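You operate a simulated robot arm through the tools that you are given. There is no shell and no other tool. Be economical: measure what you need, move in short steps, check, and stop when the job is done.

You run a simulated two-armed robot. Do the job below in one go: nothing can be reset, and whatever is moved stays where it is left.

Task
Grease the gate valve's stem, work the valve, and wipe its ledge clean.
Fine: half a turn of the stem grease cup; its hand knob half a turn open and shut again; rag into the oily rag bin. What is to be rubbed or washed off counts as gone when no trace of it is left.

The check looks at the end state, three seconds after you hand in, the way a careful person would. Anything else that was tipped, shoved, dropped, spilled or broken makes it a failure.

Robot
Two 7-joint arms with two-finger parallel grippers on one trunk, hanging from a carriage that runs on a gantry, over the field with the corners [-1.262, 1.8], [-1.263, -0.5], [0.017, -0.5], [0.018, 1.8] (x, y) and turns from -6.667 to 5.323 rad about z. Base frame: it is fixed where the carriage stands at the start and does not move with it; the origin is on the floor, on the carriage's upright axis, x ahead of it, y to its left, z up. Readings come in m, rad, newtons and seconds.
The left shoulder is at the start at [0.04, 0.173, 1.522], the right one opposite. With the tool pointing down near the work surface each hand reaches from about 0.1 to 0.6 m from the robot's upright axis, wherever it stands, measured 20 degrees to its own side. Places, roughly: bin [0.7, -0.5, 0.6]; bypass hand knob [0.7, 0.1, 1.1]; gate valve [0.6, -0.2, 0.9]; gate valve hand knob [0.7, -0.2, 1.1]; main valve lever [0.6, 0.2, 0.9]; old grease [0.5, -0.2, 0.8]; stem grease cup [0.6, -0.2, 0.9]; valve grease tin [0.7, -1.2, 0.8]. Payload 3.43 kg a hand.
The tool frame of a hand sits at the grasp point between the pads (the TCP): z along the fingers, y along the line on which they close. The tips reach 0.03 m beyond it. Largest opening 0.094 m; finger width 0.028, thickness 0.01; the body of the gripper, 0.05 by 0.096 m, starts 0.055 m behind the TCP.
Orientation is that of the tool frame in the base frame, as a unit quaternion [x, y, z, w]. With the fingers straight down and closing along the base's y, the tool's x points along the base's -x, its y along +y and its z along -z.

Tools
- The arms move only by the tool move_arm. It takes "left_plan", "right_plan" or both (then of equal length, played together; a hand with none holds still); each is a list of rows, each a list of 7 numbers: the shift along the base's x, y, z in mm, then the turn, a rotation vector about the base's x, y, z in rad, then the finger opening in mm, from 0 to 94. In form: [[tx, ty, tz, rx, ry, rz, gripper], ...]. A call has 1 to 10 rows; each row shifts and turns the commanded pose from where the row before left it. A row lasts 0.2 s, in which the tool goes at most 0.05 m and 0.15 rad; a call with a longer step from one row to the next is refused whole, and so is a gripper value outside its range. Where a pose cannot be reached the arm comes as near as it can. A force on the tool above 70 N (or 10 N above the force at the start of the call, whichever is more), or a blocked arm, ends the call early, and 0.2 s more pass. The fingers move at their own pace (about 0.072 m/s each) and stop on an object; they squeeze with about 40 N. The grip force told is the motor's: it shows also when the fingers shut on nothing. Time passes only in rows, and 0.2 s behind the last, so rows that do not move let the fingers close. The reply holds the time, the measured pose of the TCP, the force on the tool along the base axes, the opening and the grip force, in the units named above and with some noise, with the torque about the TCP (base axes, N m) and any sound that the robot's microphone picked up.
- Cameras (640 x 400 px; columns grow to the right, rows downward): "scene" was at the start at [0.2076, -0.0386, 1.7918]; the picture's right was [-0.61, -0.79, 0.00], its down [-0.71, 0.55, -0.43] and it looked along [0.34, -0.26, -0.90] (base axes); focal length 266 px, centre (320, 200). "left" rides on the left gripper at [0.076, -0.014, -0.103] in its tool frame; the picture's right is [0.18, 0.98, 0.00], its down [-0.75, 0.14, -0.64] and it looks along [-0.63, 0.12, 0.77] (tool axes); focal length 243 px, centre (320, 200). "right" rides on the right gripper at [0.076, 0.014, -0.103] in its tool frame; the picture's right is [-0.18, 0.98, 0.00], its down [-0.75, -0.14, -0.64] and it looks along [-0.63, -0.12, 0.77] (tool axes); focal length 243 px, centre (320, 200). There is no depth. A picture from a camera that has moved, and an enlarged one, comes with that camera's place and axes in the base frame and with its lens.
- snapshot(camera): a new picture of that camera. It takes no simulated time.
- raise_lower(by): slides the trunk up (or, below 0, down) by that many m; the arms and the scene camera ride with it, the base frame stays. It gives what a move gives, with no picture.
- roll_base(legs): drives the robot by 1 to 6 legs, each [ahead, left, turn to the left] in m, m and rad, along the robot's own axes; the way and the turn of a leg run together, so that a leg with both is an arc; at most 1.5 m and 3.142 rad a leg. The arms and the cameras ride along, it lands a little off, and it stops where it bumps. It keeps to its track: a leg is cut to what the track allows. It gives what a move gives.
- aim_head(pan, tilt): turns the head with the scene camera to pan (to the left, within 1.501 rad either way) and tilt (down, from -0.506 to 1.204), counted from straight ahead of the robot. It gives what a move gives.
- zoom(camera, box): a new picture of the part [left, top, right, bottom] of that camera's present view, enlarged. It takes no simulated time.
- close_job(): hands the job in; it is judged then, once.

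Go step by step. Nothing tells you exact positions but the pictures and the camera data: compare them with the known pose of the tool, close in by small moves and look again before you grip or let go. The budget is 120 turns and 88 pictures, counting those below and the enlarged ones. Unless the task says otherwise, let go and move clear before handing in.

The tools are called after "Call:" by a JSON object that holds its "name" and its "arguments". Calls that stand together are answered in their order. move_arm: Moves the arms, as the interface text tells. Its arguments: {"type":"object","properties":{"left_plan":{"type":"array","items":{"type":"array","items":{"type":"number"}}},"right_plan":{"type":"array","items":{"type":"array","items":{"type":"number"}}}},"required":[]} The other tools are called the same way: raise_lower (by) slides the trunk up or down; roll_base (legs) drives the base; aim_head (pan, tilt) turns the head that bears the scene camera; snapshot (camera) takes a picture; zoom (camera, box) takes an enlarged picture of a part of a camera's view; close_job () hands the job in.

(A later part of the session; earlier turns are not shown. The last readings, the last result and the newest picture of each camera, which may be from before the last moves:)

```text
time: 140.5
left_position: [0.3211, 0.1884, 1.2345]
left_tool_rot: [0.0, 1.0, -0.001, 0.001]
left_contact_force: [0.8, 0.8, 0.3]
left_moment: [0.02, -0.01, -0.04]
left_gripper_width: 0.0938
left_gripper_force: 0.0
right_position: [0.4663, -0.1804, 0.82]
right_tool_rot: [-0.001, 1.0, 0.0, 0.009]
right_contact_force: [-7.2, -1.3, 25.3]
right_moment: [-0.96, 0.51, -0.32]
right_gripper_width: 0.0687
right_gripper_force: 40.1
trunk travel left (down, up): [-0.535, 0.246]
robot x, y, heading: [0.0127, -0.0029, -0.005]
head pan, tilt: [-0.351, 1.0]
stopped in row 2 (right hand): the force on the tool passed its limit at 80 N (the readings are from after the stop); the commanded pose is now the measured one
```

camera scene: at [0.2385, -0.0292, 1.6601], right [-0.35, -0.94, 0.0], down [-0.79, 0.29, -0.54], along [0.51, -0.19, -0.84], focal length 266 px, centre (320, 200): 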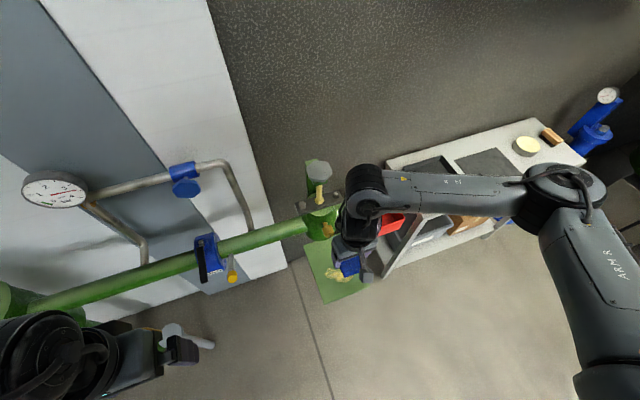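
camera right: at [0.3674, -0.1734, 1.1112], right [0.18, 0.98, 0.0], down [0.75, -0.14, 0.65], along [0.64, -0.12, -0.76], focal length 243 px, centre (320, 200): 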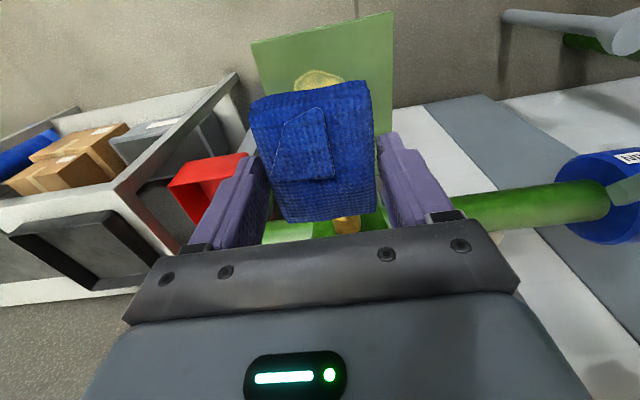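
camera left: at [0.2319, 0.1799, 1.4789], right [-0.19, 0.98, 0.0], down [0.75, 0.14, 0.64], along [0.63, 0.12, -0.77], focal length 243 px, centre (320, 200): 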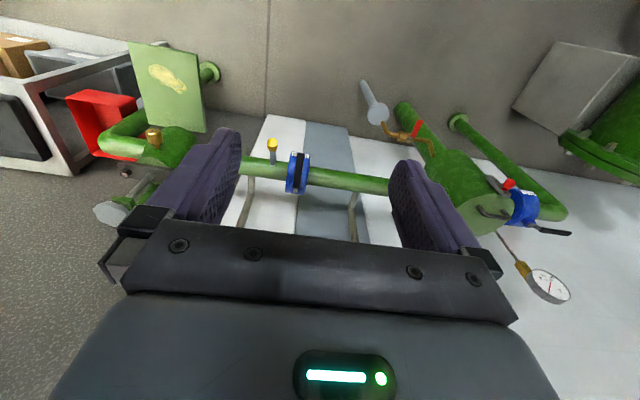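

Contact at z ≈ 0.825; ledge is near 0.79. I ease up 2 mm and wipe side to side over the patch.

Call:
{"name": "move_arm", "arguments": {"right_plan": [[0, 0, 1.5, 0, 0, 0, 10], [0, 12, 0, 0, 0, 0, 10], [0, 14, 0, 0, 0, 0, 10], [0, 14, 0, 0, 0, 0, 10], [0, -14, 0, 0, 0, 0, 10], [0, -14, 0, 0, 0, 0, 10], [0, -14, 0, 0, 0, 0, 10], [0, -14, 0, 0, 0, 0, 10], [0, -14, 0, 0, 0, 0, 10], [0, -10, 0, 0, 0, 0, 10]]}}

Call:
{"name": "move_arm", "arguments": {"right_plan": [[-12, 0, 0, 0, 0, 0, 10], [0, 15, 0, 0, 0, 0, 10], [0, 15, 0, 0, 0, 0, 10], [0, 15, 0, 0, 0, 0, 10], [0, 15, 0, 0, 0, 0, 10], [0, 15, 0, 0, 0, 0, 10], [12, 0, 0, 0, 0, 0, 10], [12, 0, 0, 0, 0, 0, 10], [0, -15, 0, 0, 0, 0, 10], [0, -15, 0, 0, 0, 0, 10]]}}

Call:
{"name": "move_arm", "arguments": {"right_plan": [[0, -15, 0, 0, 0, 0, 10], [0, -15, 0, 0, 0, 0, 10], [0, -12, 0, 0, 0, 0, 10], [0, 0, 15, 0, 0, 0, 10], [-10, 0, 25, 0, 0, 0, 10], [-40, 0, 30, 0, 0, 0, 10], [-40, 0, 30, 0, 0, 0, 10], [-40, -10, 20, 0, 0, 0, 10]]}}

Call:
{"name": "zoom", "arguments": {"camera": "scene", "box": [280, 210, 400, 310]}}

```text
time: 142.7
left_position: [0.3217, 0.1896, 1.2364]
left_tool_rot: [0.0, 1.0, 0.0, 0.0]
left_contact_force: [0.6, -0.3, -0.2]
left_moment: [-0.04, -0.02, 0.03]
left_gripper_width: 0.0937
left_gripper_force: 0.2
right_position: [0.466, -0.2188, 0.8202]
right_tool_rot: [-0.002, 1.0, 0.001, 0.008]
right_contact_force: [-1.0, 1.5, 4.5]
right_moment: [-0.12, 0.0, -0.01]
right_gripper_width: 0.0687
right_gripper_force: 40.1
trunk travel left (down, up): [-0.535, 0.246]
robot x, y, heading: [0.0142, -0.0026, -0.0]
head pan, tilt: [-0.351, 1.0]
```

```text
time: 144.8
left_position: [0.3221, 0.1888, 1.2353]
left_tool_rot: [0.0, 1.0, 0.0, 0.001]
left_contact_force: [0.1, -1.9, 0.1]
left_moment: [0.04, 0.0, -0.01]
left_gripper_width: 0.0943
left_gripper_force: 0.1
right_position: [0.4807, -0.1583, 0.8234]
right_tool_rot: [-0.004, 1.0, 0.007, 0.009]
right_contact_force: [1.1, -0.9, -1.0]
right_moment: [0.06, 0.04, 0.02]
right_gripper_width: 0.0689
right_gripper_force: 39.9
trunk travel left (down, up): [-0.535, 0.246]
robot x, y, heading: [0.013, -0.0017, -0.003]
head pan, tilt: [-0.351, 1.0]
stopped in row 10 (right hand): the force on the tool passed its limit at 72 N (the readings are from after the stop); the commanded pose is now the measured one
```

```text
time: 146.6
left_position: [0.3207, 0.1898, 1.235]
left_tool_rot: [0.0, 1.0, 0.001, 0.0]
left_contact_force: [0.1, -0.2, -0.8]
left_moment: [0.03, 0.03, 0.01]
left_gripper_width: 0.0941
left_gripper_force: 0.1
right_position: [0.3463, -0.2056, 0.9425]
right_tool_rot: [-0.005, 1.0, 0.009, 0.007]
right_contact_force: [-1.0, -0.6, -0.9]
right_moment: [0.0, 0.0, 0.01]
right_gripper_width: 0.0685
right_gripper_force: 40.3
trunk travel left (down, up): [-0.535, 0.246]
robot x, y, heading: [0.013, -0.0024, -0.002]
head pan, tilt: [-0.351, 1.0]
```

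```text
4.00 times, centred on (340, 260) of scene
camera zoom: at [0.2378, -0.0285, 1.6599], right [-0.34, -0.94, 0.0], down [-0.79, 0.29, -0.54], along [0.51, -0.19, -0.84], focal length 1064 px, centre (240, -40)
```

zoom: 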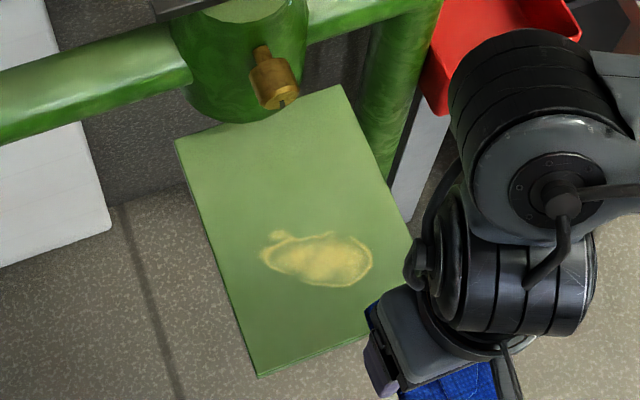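

The grease is fading but not gone, so more strokes are needed; at x = 0.48 something bumped, so I stay at x ≤ 0.467. I come back down and wipe with steady pressure.

Call:
{"name": "move_arm", "arguments": {"right_plan": [[40, 0, -20, -0.018, 0.014, 0, 10], [40, 0, -25, 0, 0, 0, 10], [36, -5, -30, 0, 0, 0, 10], [0, 0, -30, 0, 0, 0, 10], [0, 0, -12, 0, 0, 0, 10], [0, 0, 0, 0, 0, 0, 10]]}}

Call:
{"name": "move_arm", "arguments": {"right_plan": [[0, 0, -5, 0, 0, 0, 10], [0, 0, -3, 0, 0, 0, 10], [0, 15, 0, 0, 0, 0, 10], [0, 15, 0, 0, 0, 0, 10], [0, 15, 0, 0, 0, 0, 10], [0, 15, 0, 0, 0, 0, 10], [0, -15, 0, 0, 0, 0, 10], [0, -15, 0, 0, 0, 0, 10], [0, -15, 0, 0, 0, 0, 10], [0, -15, 0, 0, 0, 0, 10]]}}

```text
time: 148.0
left_position: [0.323, 0.1901, 1.2353]
left_tool_rot: [0.0, 1.0, 0.001, 0.0]
left_contact_force: [-0.3, -0.5, 0.0]
left_moment: [0.01, -0.02, -0.01]
left_gripper_width: 0.0939
left_gripper_force: 0.0
right_position: [0.4627, -0.2102, 0.8258]
right_tool_rot: [-0.005, 1.0, 0.001, 0.002]
right_contact_force: [-0.2, 0.2, -0.8]
right_moment: [-0.02, 0.01, -0.02]
right_gripper_width: 0.0687
right_gripper_force: 40.0
trunk travel left (down, up): [-0.535, 0.246]
robot x, y, heading: [0.0134, -0.0028, -0.005]
head pan, tilt: [-0.351, 1.0]
```

```text
time: 148.9
left_position: [0.3201, 0.1843, 1.2352]
left_tool_rot: [0.002, 1.0, -0.002, 0.0]
left_contact_force: [0.0, -0.5, -0.8]
left_moment: [0.03, 0.01, 0.02]
left_gripper_width: 0.0938
left_gripper_force: 0.0
right_position: [0.464, -0.2093, 0.8208]
right_tool_rot: [-0.006, 1.0, -0.01, 0.0]
right_contact_force: [-16.5, -21.4, 42.9]
right_moment: [1.12, 0.53, 1.03]
right_gripper_width: 0.0685
right_gripper_force: 40.1
trunk travel left (down, up): [-0.535, 0.246]
robot x, y, heading: [0.013, -0.0053, -0.006]
head pan, tilt: [-0.351, 1.0]
stopped in row 4 (right hand): the force on the tool passed its limit at 75 N (the readings are from after the stop); the commanded pose is now the measured one
```

Too much pressure; I lift 1.5 mm and stroke lighter.

Call:
{"name": "move_arm", "arguments": {"right_plan": [[0, 0, 1.5, 0, 0, 0, 10], [0, 12, 0, 0, 0, 0, 10], [0, 12, 0, 0, 0, 0, 10], [0, 12, 0, 0, 0, 0, 10], [0, 12, 0, 0, 0, 0, 10], [0, 12, 0, 0, 0, 0, 10], [0, -12, 0, 0, 0, 0, 10], [0, -12, 0, 0, 0, 0, 10], [0, -12, 0, 0, 0, 0, 10], [0, -12, 0, 0, 0, 0, 10]]}}

Call:
{"name": "move_arm", "arguments": {"right_plan": [[0, -12, -0.5, 0, 0, 0, 10], [0, 12, 0, 0, 0, 0, 10], [0, 12, 0, 0, 0, 0, 10], [0, 12, 0, 0, 0, 0, 10], [0, 12, 0, 0, 0, 0, 10], [0, 12, 0, 0, 0, 0, 10], [0, -12, 0, 0, 0, 0, 10], [0, -12, 0, 0, 0, 0, 10], [0, -12, 0, 0, 0, 0, 10], [0, -12, 0, 0, 0, 0, 10]]}}

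```text
time: 151.1
left_position: [0.3212, 0.1901, 1.2359]
left_tool_rot: [0.001, 1.0, 0.001, 0.001]
left_contact_force: [0.1, -0.1, -0.2]
left_moment: [0.03, -0.03, 0.0]
left_gripper_width: 0.0941
left_gripper_force: 0.1
right_position: [0.465, -0.1871, 0.82]
right_tool_rot: [-0.005, 1.0, -0.006, 0.001]
right_contact_force: [0.0, 4.4, 6.8]
right_moment: [0.35, -0.01, -0.03]
right_gripper_width: 0.0684
right_gripper_force: 40.3
trunk travel left (down, up): [-0.535, 0.246]
robot x, y, heading: [0.0157, -0.0042, -0.005]
head pan, tilt: [-0.351, 1.0]
```

```text
time: 152.1
left_position: [0.321, 0.1818, 1.236]
left_tool_rot: [0.003, 1.0, -0.003, 0.0]
left_contact_force: [0.2, 0.5, 0.2]
left_moment: [0.01, -0.03, -0.01]
left_gripper_width: 0.094
left_gripper_force: 0.0
right_position: [0.4656, -0.1926, 0.8214]
right_tool_rot: [-0.003, 1.0, -0.022, 0.002]
right_contact_force: [-12.9, -25.1, 39.7]
right_moment: [0.92, 0.66, 0.79]
right_gripper_width: 0.0683
right_gripper_force: 40.5
trunk travel left (down, up): [-0.535, 0.246]
robot x, y, heading: [0.0113, -0.0063, -0.013]
head pan, tilt: [-0.351, 1.0]
stopped in row 4 (right hand): the force on the tool passed its limit at 74 N (the readings are from after the stop); the commanded pose is now the measured one
```

Call:
{"name": "move_arm", "arguments": {"right_plan": [[0, 0, 2.5, 0.04, 0, 0, 10], [0, 12, 0, 0, 0, 0, 10], [0, 12, 0, 0, 0, 0, 10], [0, 12, 0, 0, 0, 0, 10], [0, 0, -0.5, 0, 0, 0, 10], [0, -12, 0, 0, 0, 0, 10], [0, -12, 0, 0, 0, 0, 10], [0, -12, 0, 0, 0, 0, 10], [0, -12, 0, 0, 0, 0, 10], [0, -12, 0, 0, 0, 0, 10]]}}

Call:
{"name": "move_arm", "arguments": {"right_plan": [[0, 12, 0, 0, 0, 0, 10], [0, 12, 0, 0, 0, 0, 10], [0, 12, 0, 0, 0, 0, 10], [0, 12, 0, 0, 0, 0, 10], [0, 12, 0, 0, 0, 0, 10], [0, -12, -0.5, 0, 0, 0, 10], [0, -12, 0, 0, 0, 0, 10], [0, -12, 0, 0, 0, 0, 10], [0, -12, 0, 0, 0, 0, 10], [0, -12, 0, 0, 0, 0, 10]]}}

Call:
{"name": "move_arm", "arguments": {"right_plan": [[0, 0, 10, 0, 0, 0, 10], [-10, 0, 25, 0, 0, 0, 10], [-40, 0, 30, 0, 0, 0, 10], [-40, 0, 30, 0, 0, 0, 10], [-40, -10, 20, 0, 0, 0, 10]]}}

Call:
{"name": "zoom", "arguments": {"camera": "scene", "box": [280, 210, 400, 310]}}

```text
time: 154.3
left_position: [0.3219, 0.1876, 1.2364]
left_tool_rot: [0.001, 1.0, 0.0, -0.001]
left_contact_force: [0.2, -0.2, 0.4]
left_moment: [-0.01, 0.0, 0.01]
left_gripper_width: 0.0941
left_gripper_force: 0.0
right_position: [0.4649, -0.2043, 0.8222]
right_tool_rot: [-0.003, 1.0, 0.005, 0.001]
right_contact_force: [0.2, -0.2, -0.8]
right_moment: [0.02, 0.0, -0.01]
right_gripper_width: 0.0683
right_gripper_force: 39.9
trunk travel left (down, up): [-0.535, 0.246]
robot x, y, heading: [0.0103, -0.0055, -0.002]
head pan, tilt: [-0.351, 1.0]
```

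```text
time: 156.5
left_position: [0.3216, 0.1877, 1.2367]
left_tool_rot: [0.002, 1.0, 0.001, -0.001]
left_contact_force: [-0.7, 0.7, 1.3]
left_moment: [-0.02, 0.02, -0.02]
left_gripper_width: 0.094
left_gripper_force: 0.1
right_position: [0.4659, -0.2035, 0.8204]
right_tool_rot: [-0.002, 1.0, 0.005, 0.001]
right_contact_force: [-0.6, 0.7, -0.4]
right_moment: [0.01, 0.01, -0.03]
right_gripper_width: 0.0686
right_gripper_force: 40.3
trunk travel left (down, up): [-0.535, 0.246]
robot x, y, heading: [0.008, -0.0039, -0.005]
head pan, tilt: [-0.351, 1.0]
```

```text
time: 157.7
left_position: [0.3205, 0.1867, 1.2369]
left_tool_rot: [0.002, 1.0, 0.002, 0.0]
left_contact_force: [0.3, -0.1, 0.2]
left_moment: [0.0, -0.01, -0.03]
left_gripper_width: 0.0939
left_gripper_force: 0.0
right_position: [0.3335, -0.2135, 0.9369]
right_tool_rot: [-0.001, 1.0, 0.005, 0.0]
right_contact_force: [-0.8, -0.5, -0.7]
right_moment: [-0.02, 0.02, -0.03]
right_gripper_width: 0.0689
right_gripper_force: 39.5
trunk travel left (down, up): [-0.535, 0.246]
robot x, y, heading: [0.0113, -0.0052, -0.007]
head pan, tilt: [-0.351, 1.0]
```

```text
4.00 times, centred on (340, 260) of scene
camera zoom: at [0.2371, -0.031, 1.6599], right [-0.35, -0.94, 0.0], down [-0.79, 0.29, -0.54], along [0.51, -0.19, -0.84], focal length 1064 px, centre (240, -40)
```

zoom: 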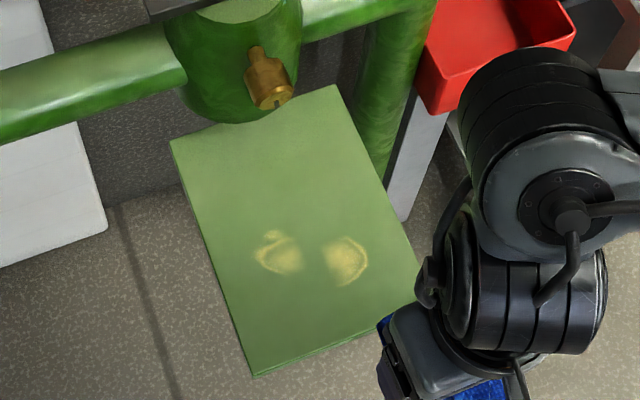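

The middle is clean; two spots remain at about (0.458, -0.208) and (0.484, -0.158). I yaw the hand 90° so the fingers stay on the ledge while the rag reaches these sides.

Call:
{"name": "move_arm", "arguments": {"right_plan": [[0, 0, 0, 0, 0, 0.15, 10], [0, 0, 0, 0, 0, 0.15, 10], [0, 0, 0, 0, 0, 0.15, 10], [0, 0, 0, 0, 0, 0.15, 10], [0, 0, 0, 0, 0, 0.15, 10], [0, 0, 0, 0, 0, 0.15, 10], [0, 0, 0, 0, 0, 0.15, 10], [0, 0, 0, 0, 0, 0.15, 10], [0, 0, 0, 0, 0, 0.15, 10], [0, 0, 0, 0, 0, 0.15, 10]]}}

Call:
{"name": "move_arm", "arguments": {"right_plan": [[40, 0, -20, 0, 0, 0.07, 10], [40, 0, -25, 0, 0, 0, 10], [42, 3, -30, 0, 0, 0, 10], [0, 0, -25, 0, 0, 0, 10], [0, 0, -12, 0, 0, 0, 10], [0, 0, 0, 0, 0, 0, 10]]}}

```text
time: 159.9
left_position: [0.321, 0.1871, 1.2356]
left_tool_rot: [0.002, 1.0, 0.0, 0.001]
left_contact_force: [0.5, -0.5, -0.1]
left_moment: [0.0, -0.01, -0.01]
left_gripper_width: 0.0941
left_gripper_force: 0.0
right_position: [0.3354, -0.2138, 0.9354]
right_tool_rot: [-0.684, 0.73, 0.004, -0.003]
right_contact_force: [-1.1, 0.0, 0.6]
right_moment: [0.0, 0.0, 0.04]
right_gripper_width: 0.0685
right_gripper_force: 39.8
trunk travel left (down, up): [-0.535, 0.246]
robot x, y, heading: [0.0153, -0.006, -0.013]
head pan, tilt: [-0.351, 1.0]
```

```text
refused: row 3 steps farther than a row can; nothing moved
```

Call:
{"name": "move_arm", "arguments": {"right_plan": [[40, 0, -20, 0, 0, 0.07, 10], [40, 0, -25, 0, 0, 0, 10], [38, 3, -28, 0, 0, 0, 10], [3, 0, -25, 0, 0, 0, 10], [0, 0, -12, 0, 0, 0, 10], [0, 0, 0, 0, 0, 0, 10]]}}

Call:
{"name": "move_arm", "arguments": {"right_plan": [[0, 0, -2, 0, 0, 0, 10], [0, 0, -2, 0, 0, 0, 10], [0, 0, 0, 0, 0, 0, 10]]}}

```text
time: 161.3
left_position: [0.3226, 0.1873, 1.2369]
left_tool_rot: [0.001, 1.0, 0.001, 0.0]
left_contact_force: [-0.5, -0.6, 0.0]
left_moment: [0.01, -0.02, -0.01]
left_gripper_width: 0.094
left_gripper_force: 0.1
right_position: [0.4577, -0.211, 0.8239]
right_tool_rot: [0.708, -0.706, -0.005, 0.004]
right_contact_force: [0.0, -0.8, 0.3]
right_moment: [-0.03, 0.02, 0.0]
right_gripper_width: 0.0688
right_gripper_force: 40.0
trunk travel left (down, up): [-0.535, 0.246]
robot x, y, heading: [0.0083, -0.0046, -0.006]
head pan, tilt: [-0.351, 1.0]
```

```text
time: 162.1
left_position: [0.3206, 0.1862, 1.2357]
left_tool_rot: [0.001, 1.0, 0.001, 0.0]
left_contact_force: [-0.2, 0.2, -0.6]
left_moment: [-0.02, -0.01, -0.03]
left_gripper_width: 0.094
left_gripper_force: 0.0
right_position: [0.4585, -0.2114, 0.8216]
right_tool_rot: [0.708, -0.706, -0.004, 0.003]
right_contact_force: [-0.2, -0.3, 0.5]
right_moment: [-0.01, 0.02, 0.01]
right_gripper_width: 0.0685
right_gripper_force: 39.8
trunk travel left (down, up): [-0.535, 0.246]
robot x, y, heading: [0.0149, -0.0046, -0.01]
head pan, tilt: [-0.351, 1.0]
```

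Call:
{"name": "move_arm", "arguments": {"right_plan": [[0, 0, -2, 0, 0, 0, 10], [0, 10, 0, 0, 0, 0, 10], [0, 10, 0, 0, 0, 0, 10], [0, -12, 0, 0, 0, 0, 10], [0, -12, 0, 0, 0, 0, 10], [0, -12, 0, 0, 0, 0, 10], [0, -10, 0, 0, 0, 0, 10], [0, 12, 0, 0, 0, 0, 10], [0, 12, 0, 0, 0, 0, 10], [0, 12, 0, 0, 0, 0, 10]]}}

Call:
{"name": "move_arm", "arguments": {"right_plan": [[-6, -12, -1, 0, 0, 0, 10], [0, -12, 0, 0, 0, 0, 10], [0, -12, 0, 0, 0, 0, 10], [0, 12, 0, 0, 0, 0, 10], [0, 12, 0, 0, 0, 0, 10], [0, 12, 0, 0, 0, 0, 10], [8, 0, 0, 0, 0, 0, 10], [0, -12, 0, 0, 0, 0, 10], [0, -12, 0, 0, 0, 0, 10], [0, -10, 0, 0, 0, 0, 10]]}}

```text
time: 164.3
left_position: [0.3214, 0.1839, 1.2353]
left_tool_rot: [0.003, 1.0, -0.001, 0.001]
left_contact_force: [0.1, 0.8, -0.5]
left_moment: [0.02, 0.0, 0.01]
left_gripper_width: 0.0939
left_gripper_force: 0.0
right_position: [0.456, -0.2061, 0.82]
right_tool_rot: [0.708, -0.707, -0.002, 0.005]
right_contact_force: [-1.7, -13.8, 14.1]
right_moment: [-0.26, -0.6, -0.62]
right_gripper_width: 0.0688
right_gripper_force: 40.2
trunk travel left (down, up): [-0.535, 0.246]
robot x, y, heading: [0.0159, -0.007, -0.008]
head pan, tilt: [-0.351, 1.0]
```

```text
time: 165.8
left_position: [0.3219, 0.1805, 1.2358]
left_tool_rot: [0.005, 1.0, 0.0, 0.0]
left_contact_force: [0.8, 1.1, -0.1]
left_moment: [0.0, -0.02, -0.04]
left_gripper_width: 0.0939
left_gripper_force: 0.0
right_position: [0.4546, -0.221, 0.8201]
right_tool_rot: [-0.703, 0.712, -0.006, -0.01]
right_contact_force: [-10.5, -17.2, 35.1]
right_moment: [0.36, -1.04, -0.62]
right_gripper_width: 0.0686
right_gripper_force: 40.5
trunk travel left (down, up): [-0.535, 0.246]
robot x, y, heading: [0.0107, -0.0089, -0.015]
head pan, tilt: [-0.351, 1.0]
stopped in row 7 (right hand): the force on the tool passed its limit at 80 N (the readings are from after the stop); the commanded pose is now the measured one
```

Call:
{"name": "move_arm", "arguments": {"right_plan": [[0, 0, 2, 0, 0, 0, 10], [0, 10, 0, 0, 0, 0, 10], [0, -12, 0, 0, 0, 0, 10], [0, -12, 0, 0, 0, 0, 10], [0, 0, 6, 0, 0, 0, 10], [10, 25, 0, 0, 0, 0, 10], [20, 40, 0, 0, 0, 0, 10], [0, 0, -3, 0, 0, 0, 10], [0, 0, -2, 0, 0, 0, 10], [0, 0, 0, 0, 0, 0, 10]]}}

Call:
{"name": "move_arm", "arguments": {"right_plan": [[0, 0, -2, 0, 0, 0, 10], [0, -12, 0, 0, 0, 0, 10], [0, 12, 0, 0, 0, 0, 10], [0, 12, 0, 0, 0, 0, 10], [0, 10, 0, 0, 0, 0, 10], [0, -12, 0, 0, 0, 0, 10], [0, -12, 0, 0, 0, 0, 10], [0, -12, 0, 0, 0, 0, 10], [0, 12, 0, 0, 0, 0, 10], [0, 12, 0, 0, 0, 0, 10]]}}

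```text
time: 168.0
left_position: [0.3221, 0.1857, 1.2365]
left_tool_rot: [0.004, 1.0, 0.0, 0.0]
left_contact_force: [0.5, 0.0, 0.0]
left_moment: [0.02, 0.03, 0.03]
left_gripper_width: 0.094
left_gripper_force: 0.0
right_position: [0.4812, -0.1615, 0.8208]
right_tool_rot: [-0.703, 0.711, -0.001, -0.009]
right_contact_force: [0.6, -0.5, 0.5]
right_moment: [0.01, 0.0, 0.02]
right_gripper_width: 0.0687
right_gripper_force: 40.5
trunk travel left (down, up): [-0.535, 0.246]
robot x, y, heading: [0.0111, -0.0084, -0.012]
head pan, tilt: [-0.351, 1.0]
```

```text
time: 170.2
left_position: [0.3233, 0.1835, 1.2365]
left_tool_rot: [0.004, 1.0, 0.0, 0.001]
left_contact_force: [0.1, 0.6, 0.2]
left_moment: [0.04, 0.02, -0.02]
left_gripper_width: 0.0941
left_gripper_force: 0.0
right_position: [0.4848, -0.1576, 0.8214]
right_tool_rot: [-0.702, 0.712, -0.003, -0.013]
right_contact_force: [-0.6, -7.8, 26.8]
right_moment: [0.26, -1.02, -0.07]
right_gripper_width: 0.0686
right_gripper_force: 39.8
trunk travel left (down, up): [-0.535, 0.246]
robot x, y, heading: [0.0129, -0.0059, -0.015]
head pan, tilt: [-0.351, 1.0]
```

Call:
{"name": "move_arm", "arguments": {"right_plan": [[5, 0, 1, 0, 0, 0, 10], [0, -12, 0, 0, 0, 0, 10], [0, -12, 0, 0, 0, 0, 10], [0, 12, 0, 0, 0, 0, 10], [0, 12, 0, 0, 0, 0, 10], [0, 12, 0, 0, 0, 0, 10], [0, -12, 0, 0, 0, 0, 10], [0, -12, 0, 0, 0, 0, 10], [0, 12, 0, 0, 0, 0, 10]]}}

Call:
{"name": "move_arm", "arguments": {"right_plan": [[0, 0, 10, 0, 0, 0, 10], [-10, 0, 25, 0, 0, 0, 10], [-40, 0, 28, 0, 0, 0, 10], [-40, -10, 25, 0, 0, 0, 10], [-40, -20, 20, 0, 0, 0, 10], [-30, -20, 0, 0, 0, 0, 10]]}}

Call:
{"name": "zoom", "arguments": {"camera": "scene", "box": [280, 210, 400, 310]}}

```text
time: 172.2
left_position: [0.3214, 0.1808, 1.2355]
left_tool_rot: [0.003, 1.0, -0.001, 0.0]
left_contact_force: [0.1, 0.0, 0.5]
left_moment: [0.0, 0.03, -0.01]
left_gripper_width: 0.0942
left_gripper_force: 0.0
right_position: [0.4865, -0.1587, 0.8216]
right_tool_rot: [-0.703, 0.711, -0.004, -0.012]
right_contact_force: [-14.5, -20.2, 36.7]
right_moment: [-0.1, -0.96, -0.43]
right_gripper_width: 0.0686
right_gripper_force: 40.1
trunk travel left (down, up): [-0.535, 0.246]
robot x, y, heading: [0.0124, 0.0003, -0.008]
head pan, tilt: [-0.351, 1.0]
```

```text
time: 173.6
left_position: [0.3216, 0.1846, 1.2358]
left_tool_rot: [0.002, 1.0, 0.001, 0.0]
left_contact_force: [-0.2, 0.2, 0.1]
left_moment: [-0.02, -0.03, 0.04]
left_gripper_width: 0.0941
left_gripper_force: 0.1
right_position: [0.3241, -0.2027, 0.9274]
right_tool_rot: [-0.704, 0.71, -0.001, -0.01]
right_contact_force: [-0.2, -0.6, -0.3]
right_moment: [-0.04, 0.01, -0.02]
right_gripper_width: 0.0687
right_gripper_force: 39.5
trunk travel left (down, up): [-0.535, 0.246]
robot x, y, heading: [0.0139, -0.0065, -0.006]
head pan, tilt: [-0.351, 1.0]
```

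```text
4.00 times, centred on (340, 260) of scene
camera zoom: at [0.2368, -0.0325, 1.6599], right [-0.35, -0.94, 0.0], down [-0.79, 0.3, -0.54], along [0.51, -0.19, -0.84], focal length 1064 px, centre (240, -40)
```

zoom: 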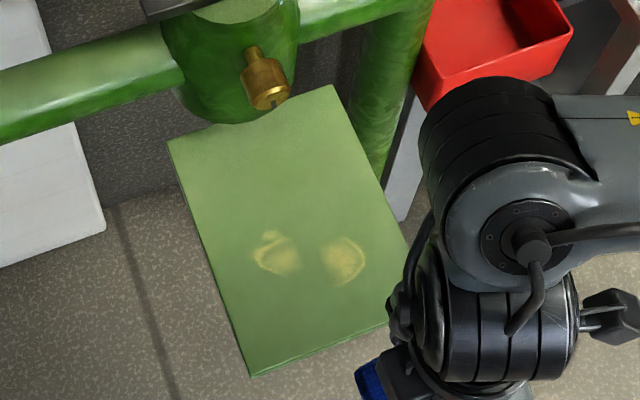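

Only slightly fainter. I check whether the rag has been pushed up in the grip.

Call:
{"name": "snapshot", "arguments": {"camera": "right"}}

```text
21 pictures are left
camera right: at [0.3092, -0.2765, 1.0311], right [-0.98, 0.19, 0.01], down [0.16, 0.76, 0.63], along [0.11, 0.62, -0.78], focal length 243 px, centre (320, 200)
```

right: 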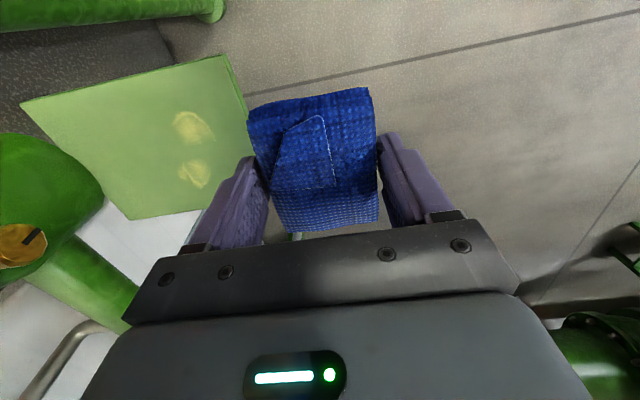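

The rag has slid up ~4 mm, nearly flush with the tips. I set it on the ledge over the right-hand spot, open, raise 9 mm and regrip so that it stands proud again.

Call:
{"name": "move_arm", "arguments": {"right_plan": [[40, 0, -20, 0, 0, 0, 10], [40, 0, -25, 0, 0, 0, 10], [38, -2, -28, 0, 0, 0, 10], [15, -2, -25, 0, 0, 0, 10], [0, 0, -6, 0, 0, 0, 10], [0, 0, -2, 0, 0, 0, 10], [0, 0, 0, 0, 0, 0, 10]]}}

Call:
{"name": "move_arm", "arguments": {"right_plan": [[0, 0, 0, 0, 0, 0, 94], [0, 0, 0, 0, 0, 0, 94], [0, 0, 4, 0, 0, 0, 94], [0, 0, 4, 0, 0, 0, 94], [0, 0, 0, 0, 0, 0, 94], [0, 0, 0, 0, 0, 0, 10], [0, 0, 0, 0, 0, 0, 10], [0, 0, 0, 0, 0, 0, 10]]}}

```text
time: 175.2
left_position: [0.3223, 0.186, 1.2363]
left_tool_rot: [0.004, 1.0, 0.0, -0.001]
left_contact_force: [-0.5, -0.3, 0.3]
left_moment: [0.01, 0.03, -0.02]
left_gripper_width: 0.0939
left_gripper_force: 0.1
right_position: [0.4585, -0.2053, 0.8212]
right_tool_rot: [-0.704, 0.71, -0.001, -0.009]
right_contact_force: [0.4, -0.1, 0.5]
right_moment: [-0.02, -0.01, -0.02]
right_gripper_width: 0.0689
right_gripper_force: 39.7
trunk travel left (down, up): [-0.535, 0.246]
robot x, y, heading: [0.0146, -0.0053, -0.011]
head pan, tilt: [-0.351, 1.0]
```

```text
time: 177.0
left_position: [0.3229, 0.1859, 1.2361]
left_tool_rot: [0.003, 1.0, 0.001, 0.0]
left_contact_force: [0.6, 0.0, 0.2]
left_moment: [0.0, 0.02, 0.01]
left_gripper_width: 0.0941
left_gripper_force: 0.0
right_position: [0.4595, -0.2064, 0.8305]
right_tool_rot: [-0.704, 0.71, -0.001, -0.009]
right_contact_force: [-1.3, -0.3, 2.0]
right_moment: [0.0, -0.06, 0.0]
right_gripper_width: 0.0685
right_gripper_force: 39.3
trunk travel left (down, up): [-0.535, 0.246]
robot x, y, heading: [0.0123, -0.0054, -0.01]
head pan, tilt: [-0.351, 1.0]
```

Regripped. Now short strokes over the right-hand spot.

Call:
{"name": "move_arm", "arguments": {"right_plan": [[0, 0, -1, 0, 0, 0, 10], [0, -10, 0, 0, 0, 0, 10], [0, -10, 0, 0, 0, 0, 10], [0, 10, 0, 0, 0, 0, 10], [0, 10, 0, 0, 0, 0, 10], [0, 10, 0, 0, 0, 0, 10], [0, -10, 0, 0, 0, 0, 10], [0, -10, 0, 0, 0, 0, 10], [0, -10, 0, 0, 0, 0, 10], [0, 10, 0, 0, 0, 0, 10]]}}

Call:
{"name": "move_arm", "arguments": {"right_plan": [[-8, 0, 0, 0, 0, 0, 10], [0, 10, 0, 0, 0, 0, 10], [0, 10, 0, 0, 0, 0, 10], [0, -10, 0, 0, 0, 0, 10], [0, -10, 0, 0, 0, 0, 10], [0, -10, 0, 0, 0, 0, 10], [0, 10, 0, 0, 0, 0, 10], [0, 10, 0, 0, 0, 0, 10], [8, 0, 0, 0, 0, 0, 10], [0, -10, 0, 0, 0, 0, 10]]}}

```text
time: 179.2
left_position: [0.3231, 0.184, 1.2354]
left_tool_rot: [0.003, 1.0, 0.0, 0.001]
left_contact_force: [0.3, 0.1, -0.6]
left_moment: [0.01, 0.0, -0.01]
left_gripper_width: 0.0938
left_gripper_force: 0.1
right_position: [0.4608, -0.2192, 0.8297]
right_tool_rot: [-0.703, 0.711, -0.002, -0.011]
right_contact_force: [0.4, -6.8, 15.6]
right_moment: [0.32, -0.14, -0.05]
right_gripper_width: 0.0685
right_gripper_force: 40.0
trunk travel left (down, up): [-0.535, 0.246]
robot x, y, heading: [0.0115, -0.0035, -0.009]
head pan, tilt: [-0.351, 1.0]
```

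```text
time: 181.4
left_position: [0.3217, 0.1859, 1.2369]
left_tool_rot: [0.003, 1.0, 0.001, 0.0]
left_contact_force: [0.2, -0.3, 0.7]
left_moment: [0.0, -0.01, -0.02]
left_gripper_width: 0.094
left_gripper_force: 0.1
right_position: [0.459, -0.2115, 0.8279]
right_tool_rot: [-0.705, 0.709, 0.0, -0.008]
right_contact_force: [-7.9, 7.5, 21.9]
right_moment: [-0.32, 0.57, -0.28]
right_gripper_width: 0.0688
right_gripper_force: 39.6
trunk travel left (down, up): [-0.535, 0.246]
robot x, y, heading: [0.0137, -0.0063, -0.012]
head pan, tilt: [-0.351, 1.0]
```

Contact is steady at 15–20 N. Now the left-hand spot at (0.48, -0.156).

Call:
{"name": "move_arm", "arguments": {"right_plan": [[4, 15, 0, 0, 0, 0, 10], [5, 15, 0, 0, 0, 0, 10], [6, 15, 0, 0, 0, 0, 10], [6, 12, 0, 0, 0, 0, 10], [0, 10, 0, 0, 0, 0, 10], [0, -10, 0, 0, 0, 0, 10], [0, -10, 0, 0, 0, 0, 10], [0, -10, 0, 0, 0, 0, 10], [0, 10, 0, 0, 0, 0, 10], [0, 10, 0, 0, 0, 0, 10]]}}

Call:
{"name": "move_arm", "arguments": {"right_plan": [[0, 10, 0, 0, 0, 0, 10], [6, 0, 0, 0, 0, 0, 10], [0, -10, 0, 0, 0, 0, 10], [0, -10, 0, 0, 0, 0, 10], [0, -10, 0, 0, 0, 0, 10], [0, 10, 0, 0, 0, 0, 10], [0, 10, 0, 0, 0, 0, 10], [-8, 0, 0, 0, 0, 0, 10], [0, -10, 0, 0, 0, 0, 10], [0, -10, 0, 0, 0, 0, 10]]}}

Call:
{"name": "move_arm", "arguments": {"right_plan": [[0, 0, 10, 0, 0, 0, 10], [-10, 0, 25, 0, 0, 0, 10], [-40, 0, 28, 0, 0, 0, 10], [-40, -10, 25, 0, 0, 0, 10], [-40, -20, 20, 0, 0, 0, 10], [-30, -20, 0, 0, 0, 0, 10]]}}

Call:
{"name": "zoom", "arguments": {"camera": "scene", "box": [280, 210, 400, 310]}}

```text
time: 183.6
left_position: [0.322, 0.1856, 1.2368]
left_tool_rot: [0.004, 1.0, 0.0, 0.001]
left_contact_force: [-0.6, -0.2, 0.5]
left_moment: [-0.02, 0.02, 0.01]
left_gripper_width: 0.094
left_gripper_force: 0.0
right_position: [0.4801, -0.1577, 0.8295]
right_tool_rot: [-0.703, 0.711, -0.002, -0.01]
right_contact_force: [0.6, -0.5, 3.6]
right_moment: [-0.12, -0.09, 0.04]
right_gripper_width: 0.0686
right_gripper_force: 40.0
trunk travel left (down, up): [-0.535, 0.246]
robot x, y, heading: [0.0131, -0.0051, -0.012]
head pan, tilt: [-0.351, 1.0]
```

```text
time: 185.8
left_position: [0.3216, 0.1859, 1.2358]
left_tool_rot: [0.003, 1.0, 0.0, 0.0]
left_contact_force: [-0.2, 0.3, 0.4]
left_moment: [0.01, 0.03, 0.01]
left_gripper_width: 0.0939
left_gripper_force: 0.1
right_position: [0.4786, -0.1779, 0.828]
right_tool_rot: [-0.705, 0.709, -0.001, -0.009]
right_contact_force: [-0.9, 2.5, 11.9]
right_moment: [0.1, -0.14, 0.01]
right_gripper_width: 0.0684
right_gripper_force: 40.1
trunk travel left (down, up): [-0.535, 0.246]
robot x, y, heading: [0.015, -0.0083, -0.007]
head pan, tilt: [-0.351, 1.0]
```

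```text
time: 187.2
left_position: [0.3206, 0.185, 1.2363]
left_tool_rot: [0.003, 1.0, 0.0, 0.001]
left_contact_force: [0.5, -1.1, -0.3]
left_moment: [0.02, 0.03, 0.0]
left_gripper_width: 0.0941
left_gripper_force: 0.1
right_position: [0.3169, -0.23, 0.9368]
right_tool_rot: [-0.704, 0.71, -0.001, -0.01]
right_contact_force: [0.5, 0.7, -0.7]
right_moment: [0.02, 0.0, -0.01]
right_gripper_width: 0.0684
right_gripper_force: 40.0
trunk travel left (down, up): [-0.535, 0.246]
robot x, y, heading: [0.0113, -0.0035, -0.006]
head pan, tilt: [-0.351, 1.0]
```

```text
4.00 times, centred on (340, 260) of scene
camera zoom: at [0.2368, -0.0325, 1.6599], right [-0.35, -0.94, 0.0], down [-0.79, 0.3, -0.54], along [0.51, -0.19, -0.84], focal length 1064 px, centre (240, -40)
```

zoom: 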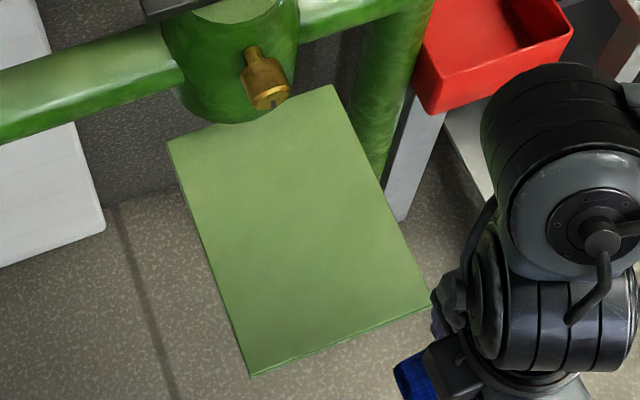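

Looks clean. I zoom further to be sure no trace is left.

Call:
{"name": "zoom", "arguments": {"camera": "scene", "box": [325, 240, 390, 300]}}

Call:
{"name": "snapshot", "arguments": {"camera": "right"}}

```text
6.67 times, centred on (358, 270) of scene
camera zoom: at [0.2368, -0.0325, 1.6599], right [-0.35, -0.94, 0.0], down [-0.79, 0.3, -0.54], along [0.51, -0.19, -0.84], focal length 1773 px, centre (70, -267)
```

zoom: 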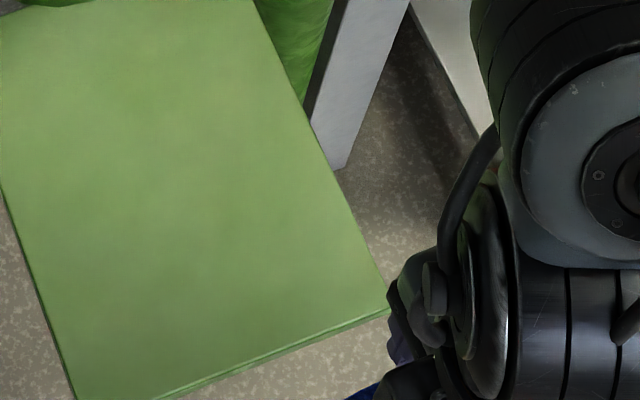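

```text
18 pictures are left
camera right: at [0.3022, -0.3025, 1.0414], right [-0.98, 0.19, 0.01], down [0.16, 0.76, 0.63], along [0.11, 0.62, -0.78], focal length 243 px, centre (320, 200)
```

right: 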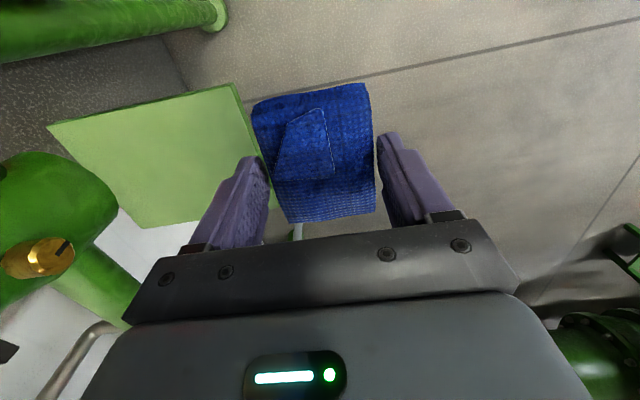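

The ledge is clean. Next the bin at about (0.68, -0.45, rim ≈0.72): I lift the rag high, drive right and turn left so that the right arm reaches over it.

Call:
{"name": "move_arm", "arguments": {"right_plan": [[0, 0, 35, 0, 0, 0, 10], [0, 0, 35, 0, 0, 0, 10], [0, -10, 35, 0, 0, 0, 10], [0, -10, 35, 0, 0, 0, 10]]}}

Call:
{"name": "roll_base", "arguments": {"legs": [[0, -0.25, 0], [0, 0, 0.7]]}}

Call:
{"name": "aim_head", "arguments": {"pan": -1.1, "tilt": 0.9}}

Call:
{"name": "snapshot", "arguments": {"camera": "scene"}}

```text
time: 188.2
left_position: [0.3214, 0.1843, 1.2367]
left_tool_rot: [0.004, 1.0, 0.0, 0.0]
left_contact_force: [-0.2, -0.3, 0.4]
left_moment: [0.0, 0.0, -0.01]
left_gripper_width: 0.0941
left_gripper_force: 0.1
right_position: [0.3177, -0.2465, 1.076]
right_tool_rot: [-0.704, 0.71, -0.001, -0.01]
right_contact_force: [0.6, 0.0, -0.9]
right_moment: [0.0, 0.0, 0.0]
right_gripper_width: 0.0683
right_gripper_force: 40.1
trunk travel left (down, up): [-0.535, 0.246]
robot x, y, heading: [0.0147, -0.0083, -0.004]
head pan, tilt: [-0.351, 1.0]
```

```text
time: 191.8
left_position: [0.1254, 0.089, 1.2356]
left_tool_rot: [-0.339, 0.941, 0.002, -0.001]
left_contact_force: [0.7, 0.2, -0.2]
left_moment: [0.01, 0.01, 0.02]
left_gripper_width: 0.094
left_gripper_force: 0.1
right_position: [0.3993, -0.2461, 1.0763]
right_tool_rot: [0.904, -0.427, 0.004, 0.008]
right_contact_force: [-1.0, -0.1, 0.3]
right_moment: [0.04, 0.01, -0.01]
right_gripper_width: 0.0685
right_gripper_force: 40.5
trunk travel left (down, up): [-0.535, 0.246]
robot x, y, heading: [0.0045, -0.2546, 0.69]
head pan, tilt: [-0.351, 1.0]
```

```text
time: 192.9
left_position: [0.1244, 0.0873, 1.236]
left_tool_rot: [-0.338, 0.941, 0.001, 0.0]
left_contact_force: [0.3, 0.1, 0.7]
left_moment: [-0.01, -0.01, -0.01]
left_gripper_width: 0.0937
left_gripper_force: 0.1
right_position: [0.3989, -0.2455, 1.0757]
right_tool_rot: [0.904, -0.427, 0.004, 0.008]
right_contact_force: [-0.9, 0.4, 0.2]
right_moment: [0.01, -0.01, 0.01]
right_gripper_width: 0.0685
right_gripper_force: 40.1
trunk travel left (down, up): [-0.535, 0.246]
robot x, y, heading: [0.0112, -0.2574, 0.686]
head pan, tilt: [-1.1, 0.901]
```

```text
17 pictures are left
camera scene: at [0.2025, -0.1858, 1.6673], right [-0.4, -0.92, 0.0], down [-0.72, 0.31, -0.62], along [0.57, -0.25, -0.78], focal length 266 px, centre (320, 200)
```

scene: 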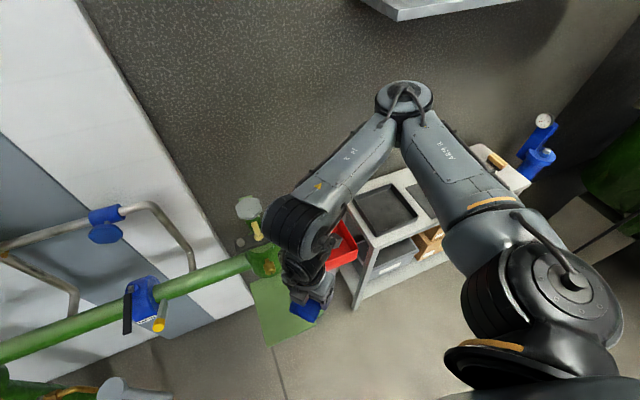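

Call:
{"name": "move_arm", "arguments": {"right_plan": [[25, -35, 0, 0, 0, -0.086, 10], [30, -35, 0, 0, 0, -0.086, 10], [35, -30, 0, 0, 0, -0.086, 10], [38, -25, 0, 0, 0, -0.086, 10], [38, -25, 0, 0, 0, -0.086, 10], [38, -20, -8, 0, 0, -0.086, 10], [38, -17, -10, 0, 0, -0.086, 10], [38, -17, -10, 0, 0, -0.086, 10]]}}

Call:
{"name": "snapshot", "arguments": {"camera": "scene"}}

Call:
{"name": "snapshot", "arguments": {"camera": "right"}}

```text
time: 194.7
left_position: [0.1248, 0.0875, 1.2367]
left_tool_rot: [-0.338, 0.941, 0.002, 0.001]
left_contact_force: [0.2, 0.0, 0.4]
left_moment: [0.01, 0.01, 0.01]
left_gripper_width: 0.0941
left_gripper_force: 0.0
right_position: [0.679, -0.4471, 1.048]
right_tool_rot: [-0.706, 0.708, -0.002, -0.008]
right_contact_force: [1.0, 0.1, 0.2]
right_moment: [-0.03, -0.01, -0.02]
right_gripper_width: 0.0687
right_gripper_force: 40.7
trunk travel left (down, up): [-0.535, 0.246]
robot x, y, heading: [0.0107, -0.2567, 0.691]
head pan, tilt: [-1.1, 0.901]
```

```text
16 pictures are left
camera scene: at [0.2026, -0.1859, 1.6673], right [-0.4, -0.92, 0.0], down [-0.72, 0.31, -0.62], along [0.57, -0.25, -0.78], focal length 266 px, centre (320, 200)
```

scene: 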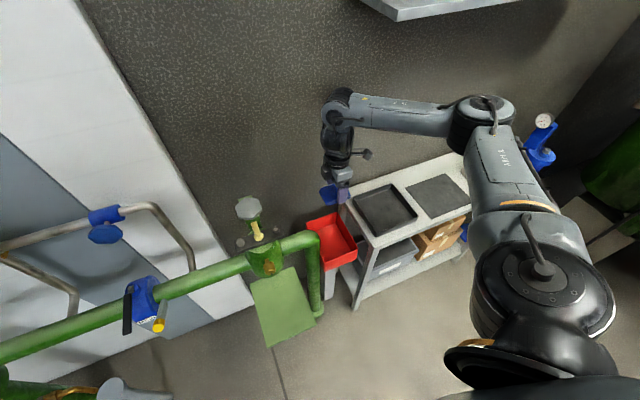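

```text
15 pictures are left
camera right: at [0.6658, -0.5222, 1.1527], right [-0.98, 0.19, 0.01], down [0.15, 0.76, 0.63], along [0.11, 0.62, -0.78], focal length 243 px, centre (320, 200)
```

right: 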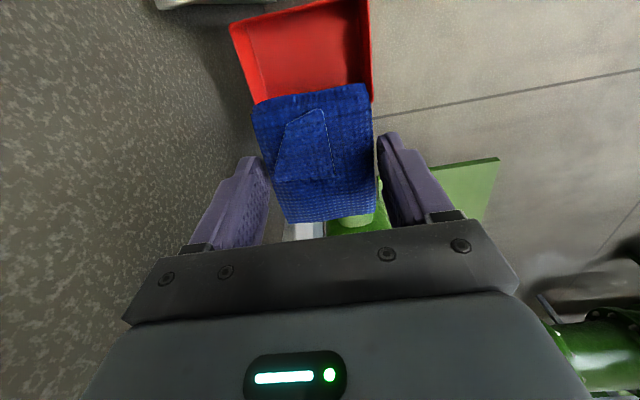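

The bin's rim is near z 0.70, spanning x 0.60–0.80, y −0.515…−0.39. I centre over (0.70, −0.453) and lower the rag to the rim.

Call:
{"name": "move_arm", "arguments": {"right_plan": [[10, -3, -35, 0, 0, 0, 10], [11, -3, -40, 0, 0, 0, 10], [0, 0, -40, 0, 0, 0, 10], [0, 0, -40, 0, 0, 0, 10], [0, 0, -40, 0, 0, 0, 10], [0, 0, -40, 0, 0, 0, 10], [0, 0, 0, 0, 0, 0, 10]]}}

Call:
{"name": "snapshot", "arguments": {"camera": "right"}}

Call:
{"name": "zoom", "arguments": {"camera": "scene", "box": [270, 160, 430, 290]}}

```text
time: 196.3
left_position: [0.1251, 0.0889, 1.2367]
left_tool_rot: [-0.339, 0.941, 0.0, 0.001]
left_contact_force: [-0.5, -0.2, 0.1]
left_moment: [-0.01, 0.0, -0.02]
left_gripper_width: 0.094
left_gripper_force: 0.1
right_position: [0.7006, -0.4547, 0.8132]
right_tool_rot: [-0.707, 0.707, -0.002, -0.009]
right_contact_force: [0.1, 0.4, -0.6]
right_moment: [0.0, 0.01, 0.03]
right_gripper_width: 0.0686
right_gripper_force: 40.2
trunk travel left (down, up): [-0.535, 0.246]
robot x, y, heading: [0.0138, -0.2583, 0.687]
head pan, tilt: [-1.1, 0.901]
```

```text
14 pictures are left
camera right: at [0.6856, -0.5279, 0.9174], right [-0.98, 0.18, 0.01], down [0.15, 0.76, 0.63], along [0.11, 0.62, -0.78], focal length 243 px, centre (320, 200)
```

right: 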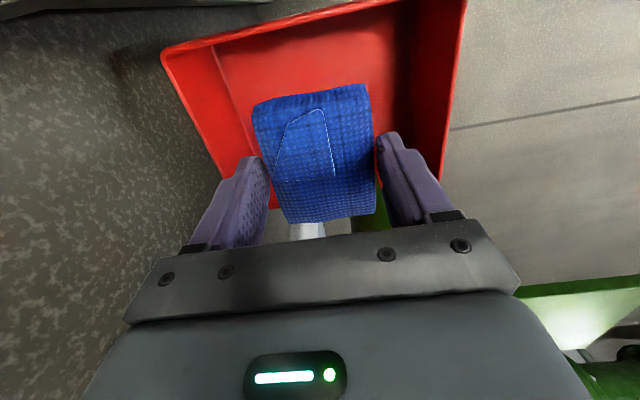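

```text
3.08 times, centred on (350, 225) of scene
camera zoom: at [0.2026, -0.186, 1.6673], right [-0.4, -0.92, 0.0], down [-0.72, 0.31, -0.62], along [0.57, -0.25, -0.78], focal length 818 px, centre (228, 123)
```

zoom: 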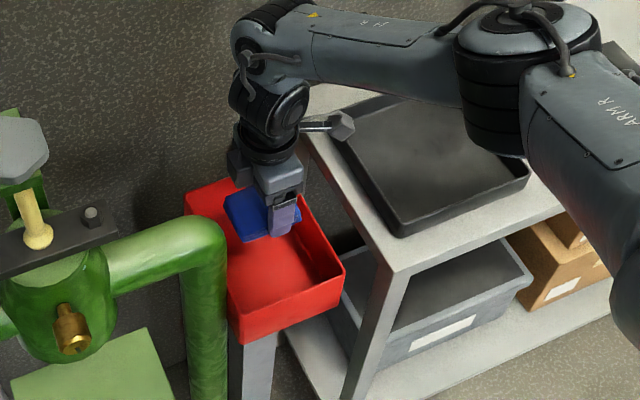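

The hand is centred over the bin. I lower 8 cm further and release.

Call:
{"name": "move_arm", "arguments": {"right_plan": [[4, 0, -25, 0, 0, 0, 10], [4, 0, -25, 0, 0, 0, 10], [0, 0, -25, 0, 0, 0, 10], [0, 0, -10, 0, 0, 0, 10], [0, 0, 0, 0, 0, 0, 10]]}}

Call:
{"name": "move_arm", "arguments": {"right_plan": [[0, 0, 0, 0, 0, 0, 94], [0, 0, 0, 0, 0, 0, 94], [0, 0, 0, 0, 0, 0, 94], [0, 0, 20, 0, 0, 0, 94], [0, 0, 40, 0, 0, 0, 94], [0, 0, 45, 0, 0, 0, 94], [0, 0, 45, 0, 0, 0, 94]]}}

Call:
{"name": "snapshot", "arguments": {"camera": "right"}}

```text
time: 197.5
left_position: [0.1244, 0.0875, 1.236]
left_tool_rot: [-0.338, 0.941, 0.001, 0.0]
left_contact_force: [0.0, -0.3, -0.7]
left_moment: [0.03, 0.02, -0.02]
left_gripper_width: 0.0941
left_gripper_force: 0.2
right_position: [0.7104, -0.4591, 0.7344]
right_tool_rot: [-0.699, 0.715, -0.012, 0.001]
right_contact_force: [-0.1, 1.4, -0.3]
right_moment: [-0.02, -0.05, 0.01]
right_gripper_width: 0.0686
right_gripper_force: 40.5
right hand out of reach, approached as far as the arm can: row 3, 4
trunk travel left (down, up): [-0.535, 0.246]
robot x, y, heading: [0.0076, -0.2529, 0.691]
head pan, tilt: [-1.1, 0.901]
```

```text
time: 199.1
left_position: [0.1252, 0.0884, 1.2355]
left_tool_rot: [-0.338, 0.941, 0.0, 0.0]
left_contact_force: [0.0, 0.2, 0.1]
left_moment: [-0.02, 0.02, -0.01]
left_gripper_width: 0.0938
left_gripper_force: 0.2
right_position: [0.7115, -0.4604, 0.8811]
right_tool_rot: [-0.707, 0.707, -0.002, -0.01]
right_contact_force: [0.0, 0.4, 0.4]
right_moment: [0.0, 0.03, 0.02]
right_gripper_width: 0.0939
right_gripper_force: 0.0
trunk travel left (down, up): [-0.535, 0.246]
robot x, y, heading: [0.0097, -0.2556, 0.693]
head pan, tilt: [-1.1, 0.901]
```

```text
12 pictures are left
camera right: at [0.6968, -0.533, 0.9849], right [-0.98, 0.18, 0.01], down [0.15, 0.76, 0.63], along [0.11, 0.62, -0.78], focal length 243 px, centre (320, 200)
```

right: 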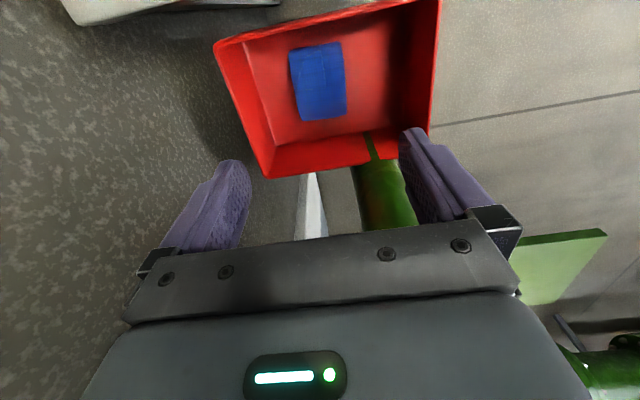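

The rag lies flat in the bin. I lift clear, retract, and take a last look at cup, knob and ledge.

Call:
{"name": "move_arm", "arguments": {"right_plan": [[0, 0, 45, 0, 0, 0, 94], [0, 0, 45, 0, 0, 0, 94], [-5, -5, 45, 0, 0, 0, 94], [-20, -5, 40, 0, 0, 0, 94], [-40, 5, 0, 0, 0, 0, 94], [-40, 5, 0, 0, 0, 0, 94], [-40, 5, 0, 0, 0, 0, 94], [-40, 0, 0, 0, 0, 0, 94], [-40, 0, 0, 0, 0, 0, 94]]}}

Call:
{"name": "zoom", "arguments": {"camera": "scene", "box": [220, 180, 370, 350]}}

Call:
{"name": "snapshot", "arguments": {"camera": "scene"}}

```text
time: 201.1
left_position: [0.1236, 0.0883, 1.2359]
left_tool_rot: [-0.338, 0.941, 0.0, 0.0]
left_contact_force: [-0.5, -0.5, -0.7]
left_moment: [0.0, 0.01, 0.02]
left_gripper_width: 0.0939
left_gripper_force: 0.1
right_position: [0.483, -0.4517, 1.0537]
right_tool_rot: [-0.706, 0.708, -0.002, -0.008]
right_contact_force: [-0.5, 0.4, 0.4]
right_moment: [-0.03, -0.01, -0.03]
right_gripper_width: 0.094
right_gripper_force: 0.0
trunk travel left (down, up): [-0.535, 0.246]
robot x, y, heading: [0.0108, -0.253, 0.693]
head pan, tilt: [-1.1, 0.901]
```

```text
2.35 times, centred on (295, 265) of scene
camera zoom: at [0.2023, -0.1859, 1.6672], right [-0.4, -0.92, 0.0], down [-0.72, 0.31, -0.62], along [0.57, -0.25, -0.78], focal length 626 px, centre (379, 47)
```

zoom: 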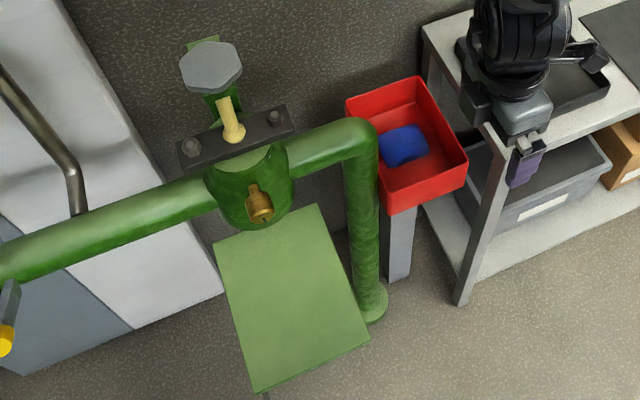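

```text
10 pictures are left
camera scene: at [0.2023, -0.1859, 1.6672], right [-0.4, -0.92, 0.0], down [-0.72, 0.31, -0.62], along [0.57, -0.25, -0.78], focal length 266 px, centre (320, 200)
```

scene: 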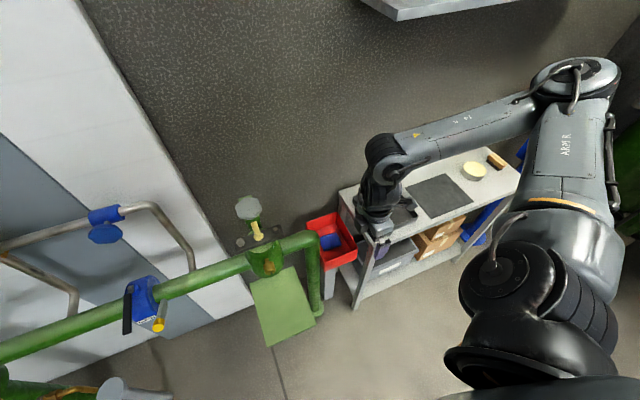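

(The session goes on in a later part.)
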